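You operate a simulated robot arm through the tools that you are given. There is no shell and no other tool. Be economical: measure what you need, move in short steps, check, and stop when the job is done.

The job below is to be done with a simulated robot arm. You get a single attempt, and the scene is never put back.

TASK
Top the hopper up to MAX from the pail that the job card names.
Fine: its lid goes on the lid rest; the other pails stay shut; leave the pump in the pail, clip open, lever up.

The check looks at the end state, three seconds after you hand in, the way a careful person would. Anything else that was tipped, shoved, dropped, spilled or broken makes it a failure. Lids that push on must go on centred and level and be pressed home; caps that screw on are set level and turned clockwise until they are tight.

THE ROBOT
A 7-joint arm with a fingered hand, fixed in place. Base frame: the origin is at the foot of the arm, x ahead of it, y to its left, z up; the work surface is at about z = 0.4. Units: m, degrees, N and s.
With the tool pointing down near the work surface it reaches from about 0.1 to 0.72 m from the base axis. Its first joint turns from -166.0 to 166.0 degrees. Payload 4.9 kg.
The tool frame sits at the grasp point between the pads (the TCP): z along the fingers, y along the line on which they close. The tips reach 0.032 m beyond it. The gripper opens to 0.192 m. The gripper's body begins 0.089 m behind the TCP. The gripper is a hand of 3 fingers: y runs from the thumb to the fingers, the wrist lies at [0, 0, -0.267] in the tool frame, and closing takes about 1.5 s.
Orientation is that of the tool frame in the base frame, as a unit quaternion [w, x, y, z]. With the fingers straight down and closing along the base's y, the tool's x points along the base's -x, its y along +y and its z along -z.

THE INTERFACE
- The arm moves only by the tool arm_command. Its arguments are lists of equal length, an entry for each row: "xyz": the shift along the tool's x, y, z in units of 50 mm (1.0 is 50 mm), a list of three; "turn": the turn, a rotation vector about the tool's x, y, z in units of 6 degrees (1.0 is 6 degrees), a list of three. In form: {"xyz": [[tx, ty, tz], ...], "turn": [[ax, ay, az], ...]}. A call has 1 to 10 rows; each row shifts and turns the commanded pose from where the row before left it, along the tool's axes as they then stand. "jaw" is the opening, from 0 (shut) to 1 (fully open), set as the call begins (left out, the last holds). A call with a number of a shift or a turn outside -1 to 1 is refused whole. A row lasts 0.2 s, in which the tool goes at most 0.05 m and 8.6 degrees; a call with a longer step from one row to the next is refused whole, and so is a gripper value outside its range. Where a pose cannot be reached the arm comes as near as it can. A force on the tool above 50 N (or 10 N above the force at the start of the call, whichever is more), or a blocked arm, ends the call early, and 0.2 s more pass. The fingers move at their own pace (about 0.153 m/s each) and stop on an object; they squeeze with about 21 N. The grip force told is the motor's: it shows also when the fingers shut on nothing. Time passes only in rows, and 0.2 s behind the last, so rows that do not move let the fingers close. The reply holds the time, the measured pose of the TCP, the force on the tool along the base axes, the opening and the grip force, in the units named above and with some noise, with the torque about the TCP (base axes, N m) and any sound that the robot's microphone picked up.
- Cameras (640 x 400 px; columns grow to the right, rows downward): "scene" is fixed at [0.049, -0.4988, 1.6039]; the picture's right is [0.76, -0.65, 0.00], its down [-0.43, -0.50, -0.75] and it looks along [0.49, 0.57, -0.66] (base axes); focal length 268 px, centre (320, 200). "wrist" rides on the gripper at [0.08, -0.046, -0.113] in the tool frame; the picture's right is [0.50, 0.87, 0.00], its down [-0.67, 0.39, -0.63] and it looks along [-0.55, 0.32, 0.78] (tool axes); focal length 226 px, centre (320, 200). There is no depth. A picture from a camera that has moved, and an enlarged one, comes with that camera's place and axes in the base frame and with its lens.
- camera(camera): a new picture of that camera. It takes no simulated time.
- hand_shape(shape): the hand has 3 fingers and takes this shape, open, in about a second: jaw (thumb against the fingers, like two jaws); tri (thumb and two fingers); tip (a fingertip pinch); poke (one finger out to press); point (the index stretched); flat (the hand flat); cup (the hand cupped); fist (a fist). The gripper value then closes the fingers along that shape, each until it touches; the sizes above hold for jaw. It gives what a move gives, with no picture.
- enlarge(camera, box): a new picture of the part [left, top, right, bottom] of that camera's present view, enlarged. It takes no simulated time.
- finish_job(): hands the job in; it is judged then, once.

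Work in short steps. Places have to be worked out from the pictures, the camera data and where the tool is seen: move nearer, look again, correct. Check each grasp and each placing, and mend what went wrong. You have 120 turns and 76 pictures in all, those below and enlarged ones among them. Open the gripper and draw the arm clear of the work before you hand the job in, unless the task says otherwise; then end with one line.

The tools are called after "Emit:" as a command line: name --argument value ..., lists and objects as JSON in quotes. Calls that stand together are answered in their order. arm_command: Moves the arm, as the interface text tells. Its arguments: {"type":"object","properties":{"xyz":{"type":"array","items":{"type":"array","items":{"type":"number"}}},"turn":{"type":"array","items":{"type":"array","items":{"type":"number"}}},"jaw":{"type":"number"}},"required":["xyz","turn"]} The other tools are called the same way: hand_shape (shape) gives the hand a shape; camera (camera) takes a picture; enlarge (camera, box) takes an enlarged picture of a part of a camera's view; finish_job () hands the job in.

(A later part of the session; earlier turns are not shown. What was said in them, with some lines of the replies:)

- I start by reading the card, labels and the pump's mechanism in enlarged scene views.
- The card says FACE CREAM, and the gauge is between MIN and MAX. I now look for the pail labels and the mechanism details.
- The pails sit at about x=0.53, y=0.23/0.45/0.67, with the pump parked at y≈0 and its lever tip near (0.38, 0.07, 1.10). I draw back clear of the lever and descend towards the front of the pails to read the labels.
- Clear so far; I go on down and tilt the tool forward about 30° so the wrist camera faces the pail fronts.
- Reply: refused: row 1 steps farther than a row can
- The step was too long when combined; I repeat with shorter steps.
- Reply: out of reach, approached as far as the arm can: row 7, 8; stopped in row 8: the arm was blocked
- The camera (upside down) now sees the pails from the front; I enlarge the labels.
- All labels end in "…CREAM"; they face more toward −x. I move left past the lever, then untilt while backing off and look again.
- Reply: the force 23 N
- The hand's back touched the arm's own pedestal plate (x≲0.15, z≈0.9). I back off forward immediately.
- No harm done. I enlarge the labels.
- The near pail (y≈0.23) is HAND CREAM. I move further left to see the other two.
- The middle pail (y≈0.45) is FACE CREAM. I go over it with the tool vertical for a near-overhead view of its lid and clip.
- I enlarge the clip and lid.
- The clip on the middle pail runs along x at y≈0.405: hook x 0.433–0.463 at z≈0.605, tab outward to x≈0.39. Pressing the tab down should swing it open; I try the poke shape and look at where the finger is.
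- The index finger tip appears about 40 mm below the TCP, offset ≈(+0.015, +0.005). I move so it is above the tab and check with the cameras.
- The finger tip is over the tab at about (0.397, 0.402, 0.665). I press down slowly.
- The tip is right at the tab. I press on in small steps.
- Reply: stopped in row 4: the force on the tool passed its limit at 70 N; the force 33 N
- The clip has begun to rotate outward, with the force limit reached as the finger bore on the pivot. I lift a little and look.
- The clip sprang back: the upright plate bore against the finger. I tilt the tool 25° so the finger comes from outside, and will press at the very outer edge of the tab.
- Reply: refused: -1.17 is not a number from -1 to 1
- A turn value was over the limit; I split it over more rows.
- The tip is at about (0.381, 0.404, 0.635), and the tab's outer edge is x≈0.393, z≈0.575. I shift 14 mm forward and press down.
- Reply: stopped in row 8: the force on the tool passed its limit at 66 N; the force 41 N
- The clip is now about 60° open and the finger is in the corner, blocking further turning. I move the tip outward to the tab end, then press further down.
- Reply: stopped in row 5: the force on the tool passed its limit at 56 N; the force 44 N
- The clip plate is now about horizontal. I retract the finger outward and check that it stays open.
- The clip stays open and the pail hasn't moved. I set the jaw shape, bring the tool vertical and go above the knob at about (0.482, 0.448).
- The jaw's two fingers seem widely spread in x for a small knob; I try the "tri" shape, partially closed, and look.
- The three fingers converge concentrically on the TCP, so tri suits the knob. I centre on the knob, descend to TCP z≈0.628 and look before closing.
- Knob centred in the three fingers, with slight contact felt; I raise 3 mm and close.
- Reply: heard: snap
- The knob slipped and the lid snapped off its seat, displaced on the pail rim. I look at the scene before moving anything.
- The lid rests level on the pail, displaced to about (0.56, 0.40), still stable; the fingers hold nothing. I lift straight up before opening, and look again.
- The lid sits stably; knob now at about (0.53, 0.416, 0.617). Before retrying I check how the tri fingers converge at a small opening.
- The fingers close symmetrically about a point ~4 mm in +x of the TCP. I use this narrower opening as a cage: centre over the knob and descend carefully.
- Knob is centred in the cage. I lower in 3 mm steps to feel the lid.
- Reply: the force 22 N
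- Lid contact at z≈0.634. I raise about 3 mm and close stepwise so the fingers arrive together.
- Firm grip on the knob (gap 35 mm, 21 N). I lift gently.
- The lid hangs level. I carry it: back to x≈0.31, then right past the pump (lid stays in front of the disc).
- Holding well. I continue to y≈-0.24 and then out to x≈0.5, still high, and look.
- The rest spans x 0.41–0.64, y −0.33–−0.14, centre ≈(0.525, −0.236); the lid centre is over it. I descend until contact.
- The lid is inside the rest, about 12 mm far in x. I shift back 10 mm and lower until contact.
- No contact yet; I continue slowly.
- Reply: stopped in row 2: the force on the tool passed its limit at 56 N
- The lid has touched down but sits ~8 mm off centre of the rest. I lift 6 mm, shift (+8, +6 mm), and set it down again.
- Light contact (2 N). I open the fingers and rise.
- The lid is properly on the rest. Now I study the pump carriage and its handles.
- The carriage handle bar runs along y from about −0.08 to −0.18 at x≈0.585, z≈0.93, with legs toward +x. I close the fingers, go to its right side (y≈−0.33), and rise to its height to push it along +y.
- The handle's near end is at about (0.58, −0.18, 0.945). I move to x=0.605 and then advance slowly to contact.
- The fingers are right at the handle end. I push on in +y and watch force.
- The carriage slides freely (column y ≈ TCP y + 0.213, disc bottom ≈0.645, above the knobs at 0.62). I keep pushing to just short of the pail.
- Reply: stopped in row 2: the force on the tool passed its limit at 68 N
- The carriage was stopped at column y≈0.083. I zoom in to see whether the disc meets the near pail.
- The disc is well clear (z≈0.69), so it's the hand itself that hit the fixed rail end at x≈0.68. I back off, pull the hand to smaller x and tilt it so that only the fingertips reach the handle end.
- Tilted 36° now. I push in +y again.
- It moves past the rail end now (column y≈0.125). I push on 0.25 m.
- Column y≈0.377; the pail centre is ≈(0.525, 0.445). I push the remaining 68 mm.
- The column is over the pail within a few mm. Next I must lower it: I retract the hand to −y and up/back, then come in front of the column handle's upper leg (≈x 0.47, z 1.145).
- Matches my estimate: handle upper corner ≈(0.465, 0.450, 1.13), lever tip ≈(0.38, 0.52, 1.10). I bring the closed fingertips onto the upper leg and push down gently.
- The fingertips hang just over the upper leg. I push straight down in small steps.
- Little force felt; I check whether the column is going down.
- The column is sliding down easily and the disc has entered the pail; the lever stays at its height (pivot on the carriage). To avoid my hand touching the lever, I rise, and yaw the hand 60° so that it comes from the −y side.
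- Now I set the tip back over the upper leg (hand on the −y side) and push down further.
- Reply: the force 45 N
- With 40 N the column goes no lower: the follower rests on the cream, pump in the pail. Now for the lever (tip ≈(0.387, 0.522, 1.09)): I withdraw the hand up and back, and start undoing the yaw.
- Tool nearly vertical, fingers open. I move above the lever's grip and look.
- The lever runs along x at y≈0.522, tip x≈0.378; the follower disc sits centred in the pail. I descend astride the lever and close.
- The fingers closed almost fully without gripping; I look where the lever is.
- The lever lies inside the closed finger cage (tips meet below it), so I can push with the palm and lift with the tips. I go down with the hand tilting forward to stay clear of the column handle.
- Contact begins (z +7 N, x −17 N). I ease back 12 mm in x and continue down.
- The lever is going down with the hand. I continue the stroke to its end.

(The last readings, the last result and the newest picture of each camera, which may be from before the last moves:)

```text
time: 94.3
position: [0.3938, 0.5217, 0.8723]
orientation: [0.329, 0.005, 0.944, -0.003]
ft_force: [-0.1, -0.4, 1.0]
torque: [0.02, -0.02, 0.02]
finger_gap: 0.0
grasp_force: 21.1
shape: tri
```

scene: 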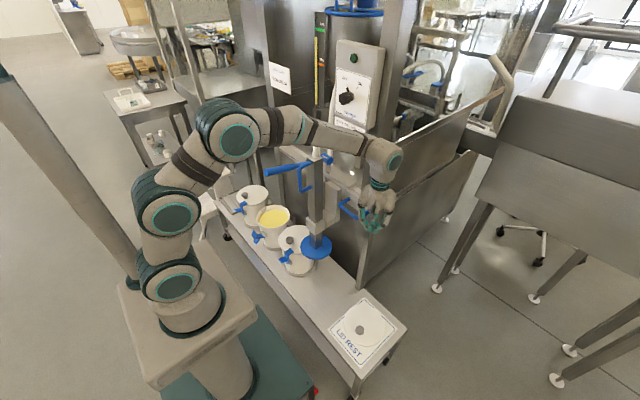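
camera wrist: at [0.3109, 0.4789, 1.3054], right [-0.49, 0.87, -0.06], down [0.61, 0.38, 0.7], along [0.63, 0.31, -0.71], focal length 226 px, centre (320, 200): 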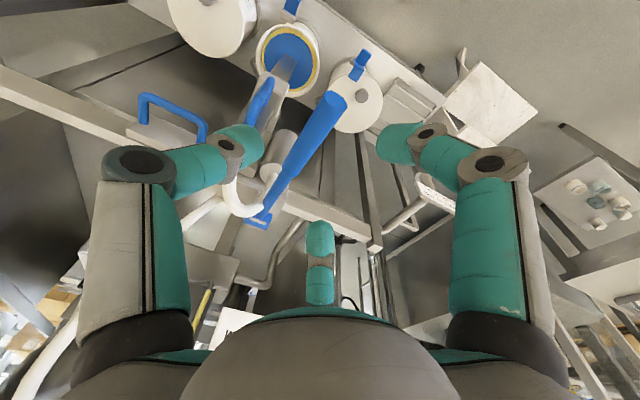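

Force dropped to zero; I check the lever.

Emit:
enlarge --camera "scene" --box '[210, 20, 350, 190]'

```text
2.35 times, centred on (280, 105) of scene
camera zoom: at [0.049, -0.4988, 1.6039], right [0.76, -0.65, 0.0], down [-0.43, -0.5, -0.75], along [0.49, 0.57, -0.66], focal length 630 px, centre (414, 424)
```

zoom: 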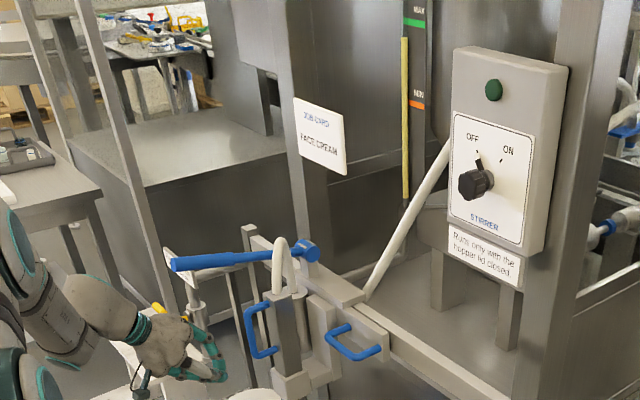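

The lever springs back up by itself, so pressing from above is enough. I back out, rise above it, and come over its grip with closed fingertips.

Emit:
arm_command --xyz '[[0.63, 0, -0.49], [0.63, 0, -0.49], [0.63, 0, -0.49], [-0.53, 0, -0.68], [-0.53, 0, -0.68], [-0.53, 0, -0.68], [-0.53, 0, -0.68], [-0.53, 0, -0.68], [-0.53, 0, -0.68], [-0.53, 0, -0.68]]' --turn '[[0, 0, 0], [0, 0, 0], [0, 0, 0], [0, 0, 0], [0, 0, 0], [0, 0, 0], [0, 0, 0], [0, 0, 0], [0, 0, 0], [0, 0, 0]]'

```text
time: 96.5
position: [0.2689, 0.5249, 1.1747]
orientation: [0.329, 0.004, 0.944, -0.004]
ft_force: [-0.5, -0.1, -0.9]
torque: [-0.03, -0.03, -0.03]
finger_gap: 0.0002
grasp_force: 20.5
shape: tri
```

Emit:
arm_command --xyz '[[-0.55, 0, 0.43], [-0.55, 0, 0.43], [-0.55, 0, 0.43], [0.25, 0, 0.315], [0.25, 0, 0.315], [0.25, 0, 0.315], [0.25, 0, 0.315], [0.25, 0, 0.315], [0, 0, 0]]' --turn '[[0, 0, 0], [0, 0, 0], [0, 0, 0], [0, 0, 0], [0, 0, 0], [0, 0, 0], [0, 0, 0], [0, 0, 0], [0, 0, 0]]'

```text
time: 98.5
position: [0.3723, 0.5224, 1.0707]
orientation: [0.33, 0.005, 0.944, -0.003]
ft_force: [1.1, 0.2, 6.0]
torque: [0.01, -0.09, 0.02]
finger_gap: 0.0003
grasp_force: 20.8
shape: tri
```

Contact with the lever (6 N). I carry on the downstroke along its arc.

Emit:
arm_command --xyz '[[0.25, 0, 0.315], [0.25, 0, 0.315], [0.22, 0, 0.34], [0.2, 0, 0.36], [0.2, 0, 0.36], [0.2, 0, 0.36], [0.2, 0, 0.36], [0, 0, 0]]' --turn '[[0, 0, 0], [0, 0, 0], [0, 0, 0], [0, 0, 0], [0, 0, 0], [0, 0, 0], [0, 0, 0], [0, 0, 0]]'

```text
time: 99.8
position: [0.3828, 0.5282, 0.9798]
orientation: [0.334, 0.006, 0.943, 0.005]
ft_force: [-6.2, -4.3, 15.5]
torque: [-0.27, 0.0, -0.1]
finger_gap: 0.0
grasp_force: 21.0
shape: tri
stopped in row 6: the force on the tool passed its limit at 63 N (the readings are from after the stop); the commanded pose is now the measured one
```

End stop reached (63 N) — a full downstroke. I rise to let the lever come up and check the gauge.

Emit:
arm_command --xyz '[[-0.2, 0, -0.36], [-0.22, 0, -0.36], [-0.25, 0, -0.32], [-0.25, 0, -0.32], [-0.25, 0, -0.32], [-0.25, 0, -0.32], [-0.25, 0, -0.32], [-0.25, 0, -0.32], [-0.25, 0, -0.32], [0, 0, 0]]' --turn '[[0, 0, 0], [0, 0, 0], [0, 0, 0], [0, 0, 0], [0, 0, 0], [0, 0, 0], [0, 0, 0], [0, 0, 0], [0, 0, 0], [0, 0, 0]]'

Emit:
enlarge --camera "scene" --box '[230, 20, 350, 180]'

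```text
time: 102.0
position: [0.376, 0.5242, 1.1612]
orientation: [0.332, 0.005, 0.943, 0.004]
ft_force: [0.8, 0.3, -0.2]
torque: [0.02, -0.03, 0.02]
finger_gap: 0.0
grasp_force: 20.7
shape: tri
```

```text
2.50 times, centred on (290, 100) of scene
camera zoom: at [0.049, -0.4988, 1.6039], right [0.76, -0.65, 0.0], down [-0.43, -0.5, -0.75], along [0.49, 0.57, -0.66], focal length 669 px, centre (395, 450)
```

zoom: 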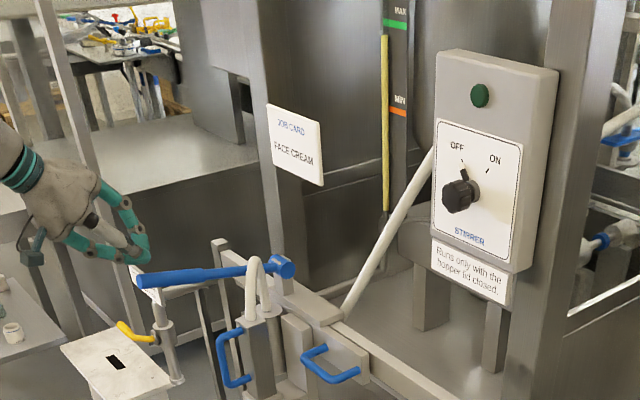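

Gauge: level about 87% of MIN–MAX span, up from ~80%; so roughly two more strokes. I do the next full stroke.

Emit:
arm_command --xyz '[[0.25, 0, 0.315], [0.25, 0, 0.315], [0.25, 0, 0.315], [0.25, 0, 0.315], [0.25, 0, 0.315], [0.25, 0, 0.315], [0.22, 0, 0.34], [0.2, 0, 0.36], [0.2, 0, 0.36], [0.2, 0, 0.36]]' --turn '[[0, 0, 0], [0, 0, 0], [0, 0, 0], [0, 0, 0], [0, 0, 0], [0, 0, 0], [0, 0, 0], [0, 0, 0], [0, 0, 0], [0, 0, 0]]'

Emit:
arm_command --xyz '[[-0.2, 0, -0.36], [-0.22, 0, -0.36], [-0.25, 0, -0.32], [-0.25, 0, -0.32], [-0.25, 0, -0.32], [-0.25, 0, -0.32], [-0.25, 0, -0.32], [-0.25, 0, -0.32], [-0.25, 0, -0.32], [0, 0, 0]]' --turn '[[0, 0, 0], [0, 0, 0], [0, 0, 0], [0, 0, 0], [0, 0, 0], [0, 0, 0], [0, 0, 0], [0, 0, 0], [0, 0, 0], [0, 0, 0]]'

Emit:
enlarge --camera "scene" --box '[300, 15, 350, 75]'

```text
time: 104.2
position: [0.387, 0.532, 0.9812]
orientation: [0.337, 0.007, 0.941, 0.011]
ft_force: [-10.5, -8.4, 15.7]
torque: [-0.39, 0.06, -0.24]
finger_gap: 0.0
grasp_force: 20.6
shape: tri
stopped in row 10: the force on the tool passed its limit at 64 N (the readings are from after the stop); the commanded pose is now the measured one
```

```text
time: 106.4
position: [0.3762, 0.5273, 1.1634]
orientation: [0.336, 0.004, 0.942, 0.011]
ft_force: [0.5, 0.0, -0.1]
torque: [0.03, 0.0, -0.01]
finger_gap: 0.0001
grasp_force: 20.9
shape: tri
```

```text
6.67 times, centred on (325, 45) of scene
camera zoom: at [0.049, -0.4988, 1.6039], right [0.76, -0.65, 0.0], down [-0.43, -0.5, -0.75], along [0.49, 0.57, -0.66], focal length 1784 px, centre (287, 1233)
```

zoom: 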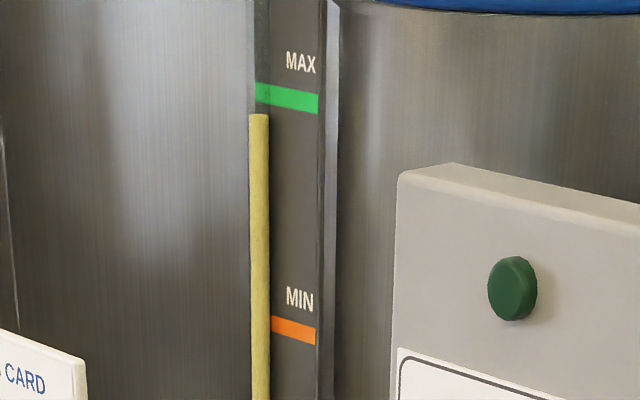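

Level is still ~20 px below the middle of the MAX band (about 0.045 of span per stroke). I do another stroke, correcting a small y drift.

Emit:
arm_command --xyz '[[0.25, -0.1, 0.315], [0.25, 0, 0.315], [0.25, 0, 0.315], [0.25, 0, 0.315], [0.25, 0, 0.315], [0.25, 0, 0.315], [0.22, 0, 0.34], [0.2, 0, 0.36], [0.2, 0, 0.36], [0.2, 0, 0.36]]' --turn '[[0, 0, 0], [0, 0, 0], [0, 0, 0], [0, 0, 0], [0, 0, 0], [0, 0, 0], [0, 0, 0], [0, 0, 0], [0, 0, 0], [0, 0, 0]]'

Emit:
arm_command --xyz '[[-0.2, 0, -0.36], [-0.22, 0, -0.36], [-0.25, 0, -0.32], [-0.25, 0, -0.32], [-0.25, 0, -0.32], [-0.25, 0, -0.32], [-0.25, 0, -0.32], [-0.25, 0, -0.32], [-0.25, 0, -0.32], [0, 0, 0]]' --turn '[[0, 0, 0], [0, 0, 0], [0, 0, 0], [0, 0, 0], [0, 0, 0], [0, 0, 0], [0, 0, 0], [0, 0, 0], [0, 0, 0], [0, 0, 0]]'

Emit:
enlarge --camera "scene" --box '[300, 15, 350, 75]'

```text
time: 108.5
position: [0.3881, 0.5326, 0.9828]
orientation: [0.339, 0.007, 0.941, 0.019]
ft_force: [-12.3, -8.3, 17.1]
torque: [-0.38, 0.1, -0.23]
finger_gap: 0.0
grasp_force: 21.1
shape: tri
stopped in row 10: the force on the tool passed its limit at 68 N (the readings are from after the stop); the commanded pose is now the measured one
```

```text
time: 110.7
position: [0.3764, 0.5271, 1.164]
orientation: [0.337, 0.007, 0.941, 0.016]
ft_force: [-0.1, 0.4, -0.8]
torque: [0.0, 0.0, -0.01]
finger_gap: 0.0
grasp_force: 20.9
shape: tri
```

```text
6.67 times, centred on (325, 45) of scene
camera zoom: at [0.049, -0.4988, 1.6039], right [0.76, -0.65, 0.0], down [-0.43, -0.5, -0.75], along [0.49, 0.57, -0.66], focal length 1784 px, centre (287, 1233)
```

zoom: 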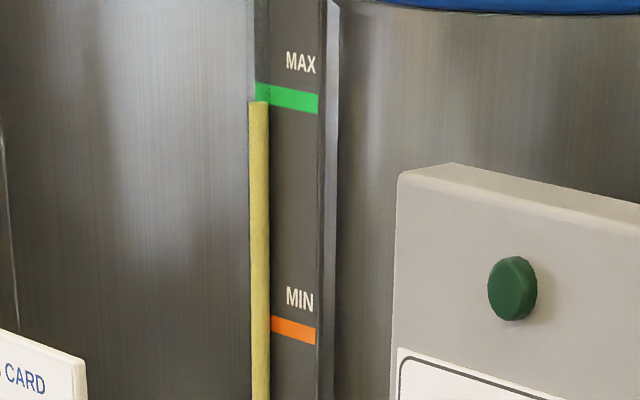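

One stroke raises 12 px; the level is just at the band's lower edge, and one more brings it to the middle of the MAX mark. Last stroke.

Emit:
arm_command --xyz '[[0.25, -0.1, 0.315], [0.25, 0, 0.315], [0.25, 0, 0.315], [0.25, 0, 0.315], [0.25, 0, 0.315], [0.25, 0, 0.315], [0.22, 0, 0.34], [0.2, 0, 0.36], [0.2, 0, 0.36], [0.2, 0, 0.36]]' --turn '[[0, 0, 0], [0, 0, 0], [0, 0, 0], [0, 0, 0], [0, 0, 0], [0, 0, 0], [0, 0, 0], [0, 0, 0], [0, 0, 0], [0, 0, 0]]'

Emit:
arm_command --xyz '[[-0.2, 0, -0.36], [-0.22, 0, -0.36], [-0.25, 0, -0.32], [-0.25, 0, -0.32], [-0.25, 0, -0.32], [-0.25, 0, -0.32], [-0.25, 0, -0.32], [-0.25, 0, -0.32], [-0.25, 0, -0.32], [0, 0, 0]]' --turn '[[0, 0, 0], [0, 0, 0], [0, 0, 0], [0, 0, 0], [0, 0, 0], [0, 0, 0], [0, 0, 0], [0, 0, 0], [0, 0, 0], [0, 0, 0]]'

Emit:
enlarge --camera "scene" --box '[300, 15, 350, 75]'

```text
time: 112.9
position: [0.3916, 0.5354, 0.9643]
orientation: [0.339, 0.006, 0.941, 0.022]
ft_force: [-9.3, 15.2, 20.0]
torque: [-0.07, -0.08, 0.04]
finger_gap: 0.0
grasp_force: 20.8
shape: tri
```

```text
time: 115.1
position: [0.3839, 0.5225, 1.1439]
orientation: [0.337, 0.006, 0.941, 0.016]
ft_force: [-0.9, 0.2, 0.5]
torque: [-0.01, -0.01, -0.04]
finger_gap: 0.0001
grasp_force: 21.3
shape: tri
```

```text
6.67 times, centred on (325, 45) of scene
camera zoom: at [0.049, -0.4988, 1.6039], right [0.76, -0.65, 0.0], down [-0.43, -0.5, -0.75], along [0.49, 0.57, -0.66], focal length 1784 px, centre (287, 1233)
```

zoom: 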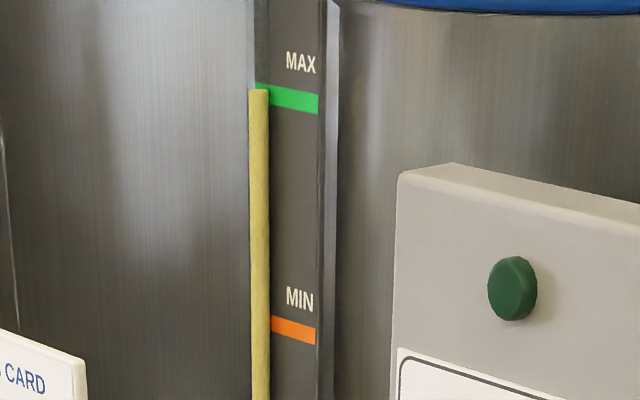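

Level is in the middle of the MAX band. I draw the hand up and back, open it, and check the whole scene.

Emit:
arm_command --xyz '[[-0.5, 0, -0.6], [-0.5, 0, -0.6], [0.3, 0, -0.7], [0.5, 0, -0.5], [0.5, 0, -0.5], [0, 0, 0]]' --turn '[[0, 0, 0], [0, 0, 0], [0, 0, 0], [0, 0, 0], [0, 0, 0], [0, 0, 0]]'

Emit:
arm_command --xyz '[[0, 0, 0], [0, 0, 0], [0, 0, 0], [0, 0, 0]]' --turn '[[0, 0, 0], [0, 0, 0], [0, 0, 0], [0, 0, 0]]' --jaw 0.6

Emit:
enlarge --camera "scene" --box '[180, 90, 430, 390]'

```text
time: 116.5
position: [0.2801, 0.5195, 1.2465]
orientation: [0.338, 0.006, 0.941, 0.017]
ft_force: [1.0, -0.4, 1.9]
torque: [-0.01, 0.0, -0.03]
finger_gap: 0.0003
grasp_force: 20.9
shape: tri
```

```text
time: 117.5
position: [0.2799, 0.5194, 1.247]
orientation: [0.338, 0.006, 0.941, 0.017]
ft_force: [-0.8, 0.1, -0.1]
torque: [0.02, 0.0, -0.02]
finger_gap: 0.115
grasp_force: 0.1
shape: tri
```

```text
1.33 times, centred on (305, 240) of scene
camera zoom: at [0.049, -0.4988, 1.6039], right [0.76, -0.65, 0.0], down [-0.43, -0.5, -0.75], along [0.49, 0.57, -0.66], focal length 357 px, centre (340, 147)
```

zoom: 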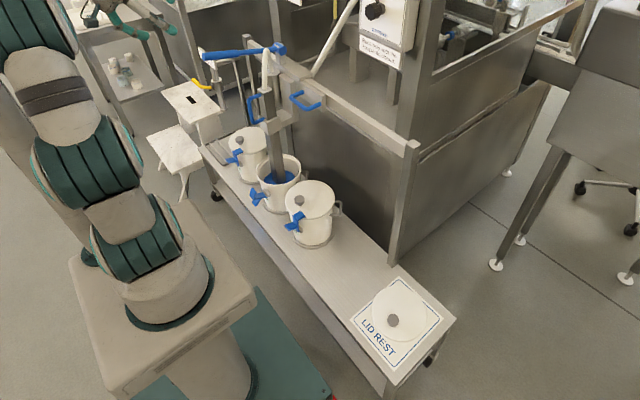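

Everything looks right; one closer look at the pail, clip and lever.

Emit:
enlarge --camera "scene" --box '[220, 110, 340, 250]'

```text
2.86 times, centred on (280, 180) of scene
camera zoom: at [0.049, -0.4988, 1.6039], right [0.76, -0.65, 0.0], down [-0.43, -0.5, -0.75], along [0.49, 0.57, -0.66], focal length 764 px, centre (434, 257)
```

zoom: 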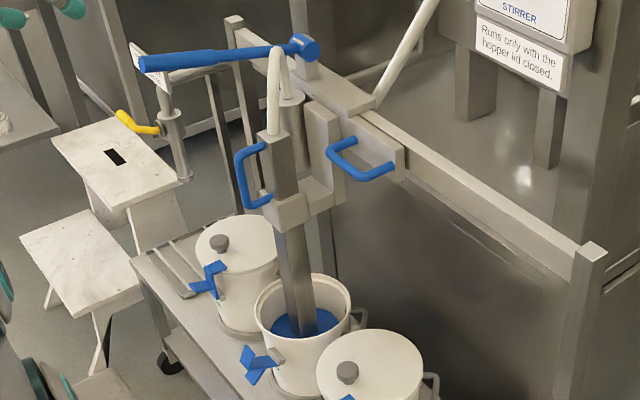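

The lever is up, the clip is open, the pump is in the FACE CREAM pail, the other pails are shut and the arm is clear, so I hand in.

Emit:
finish_job

```text
The job is handed in.
```

The hopper is filled to MAX from the FACE CREAM pail. Its lid is on the lid rest, the pump is in the pail with the clip open and lever up, and the other two pails are still shut.
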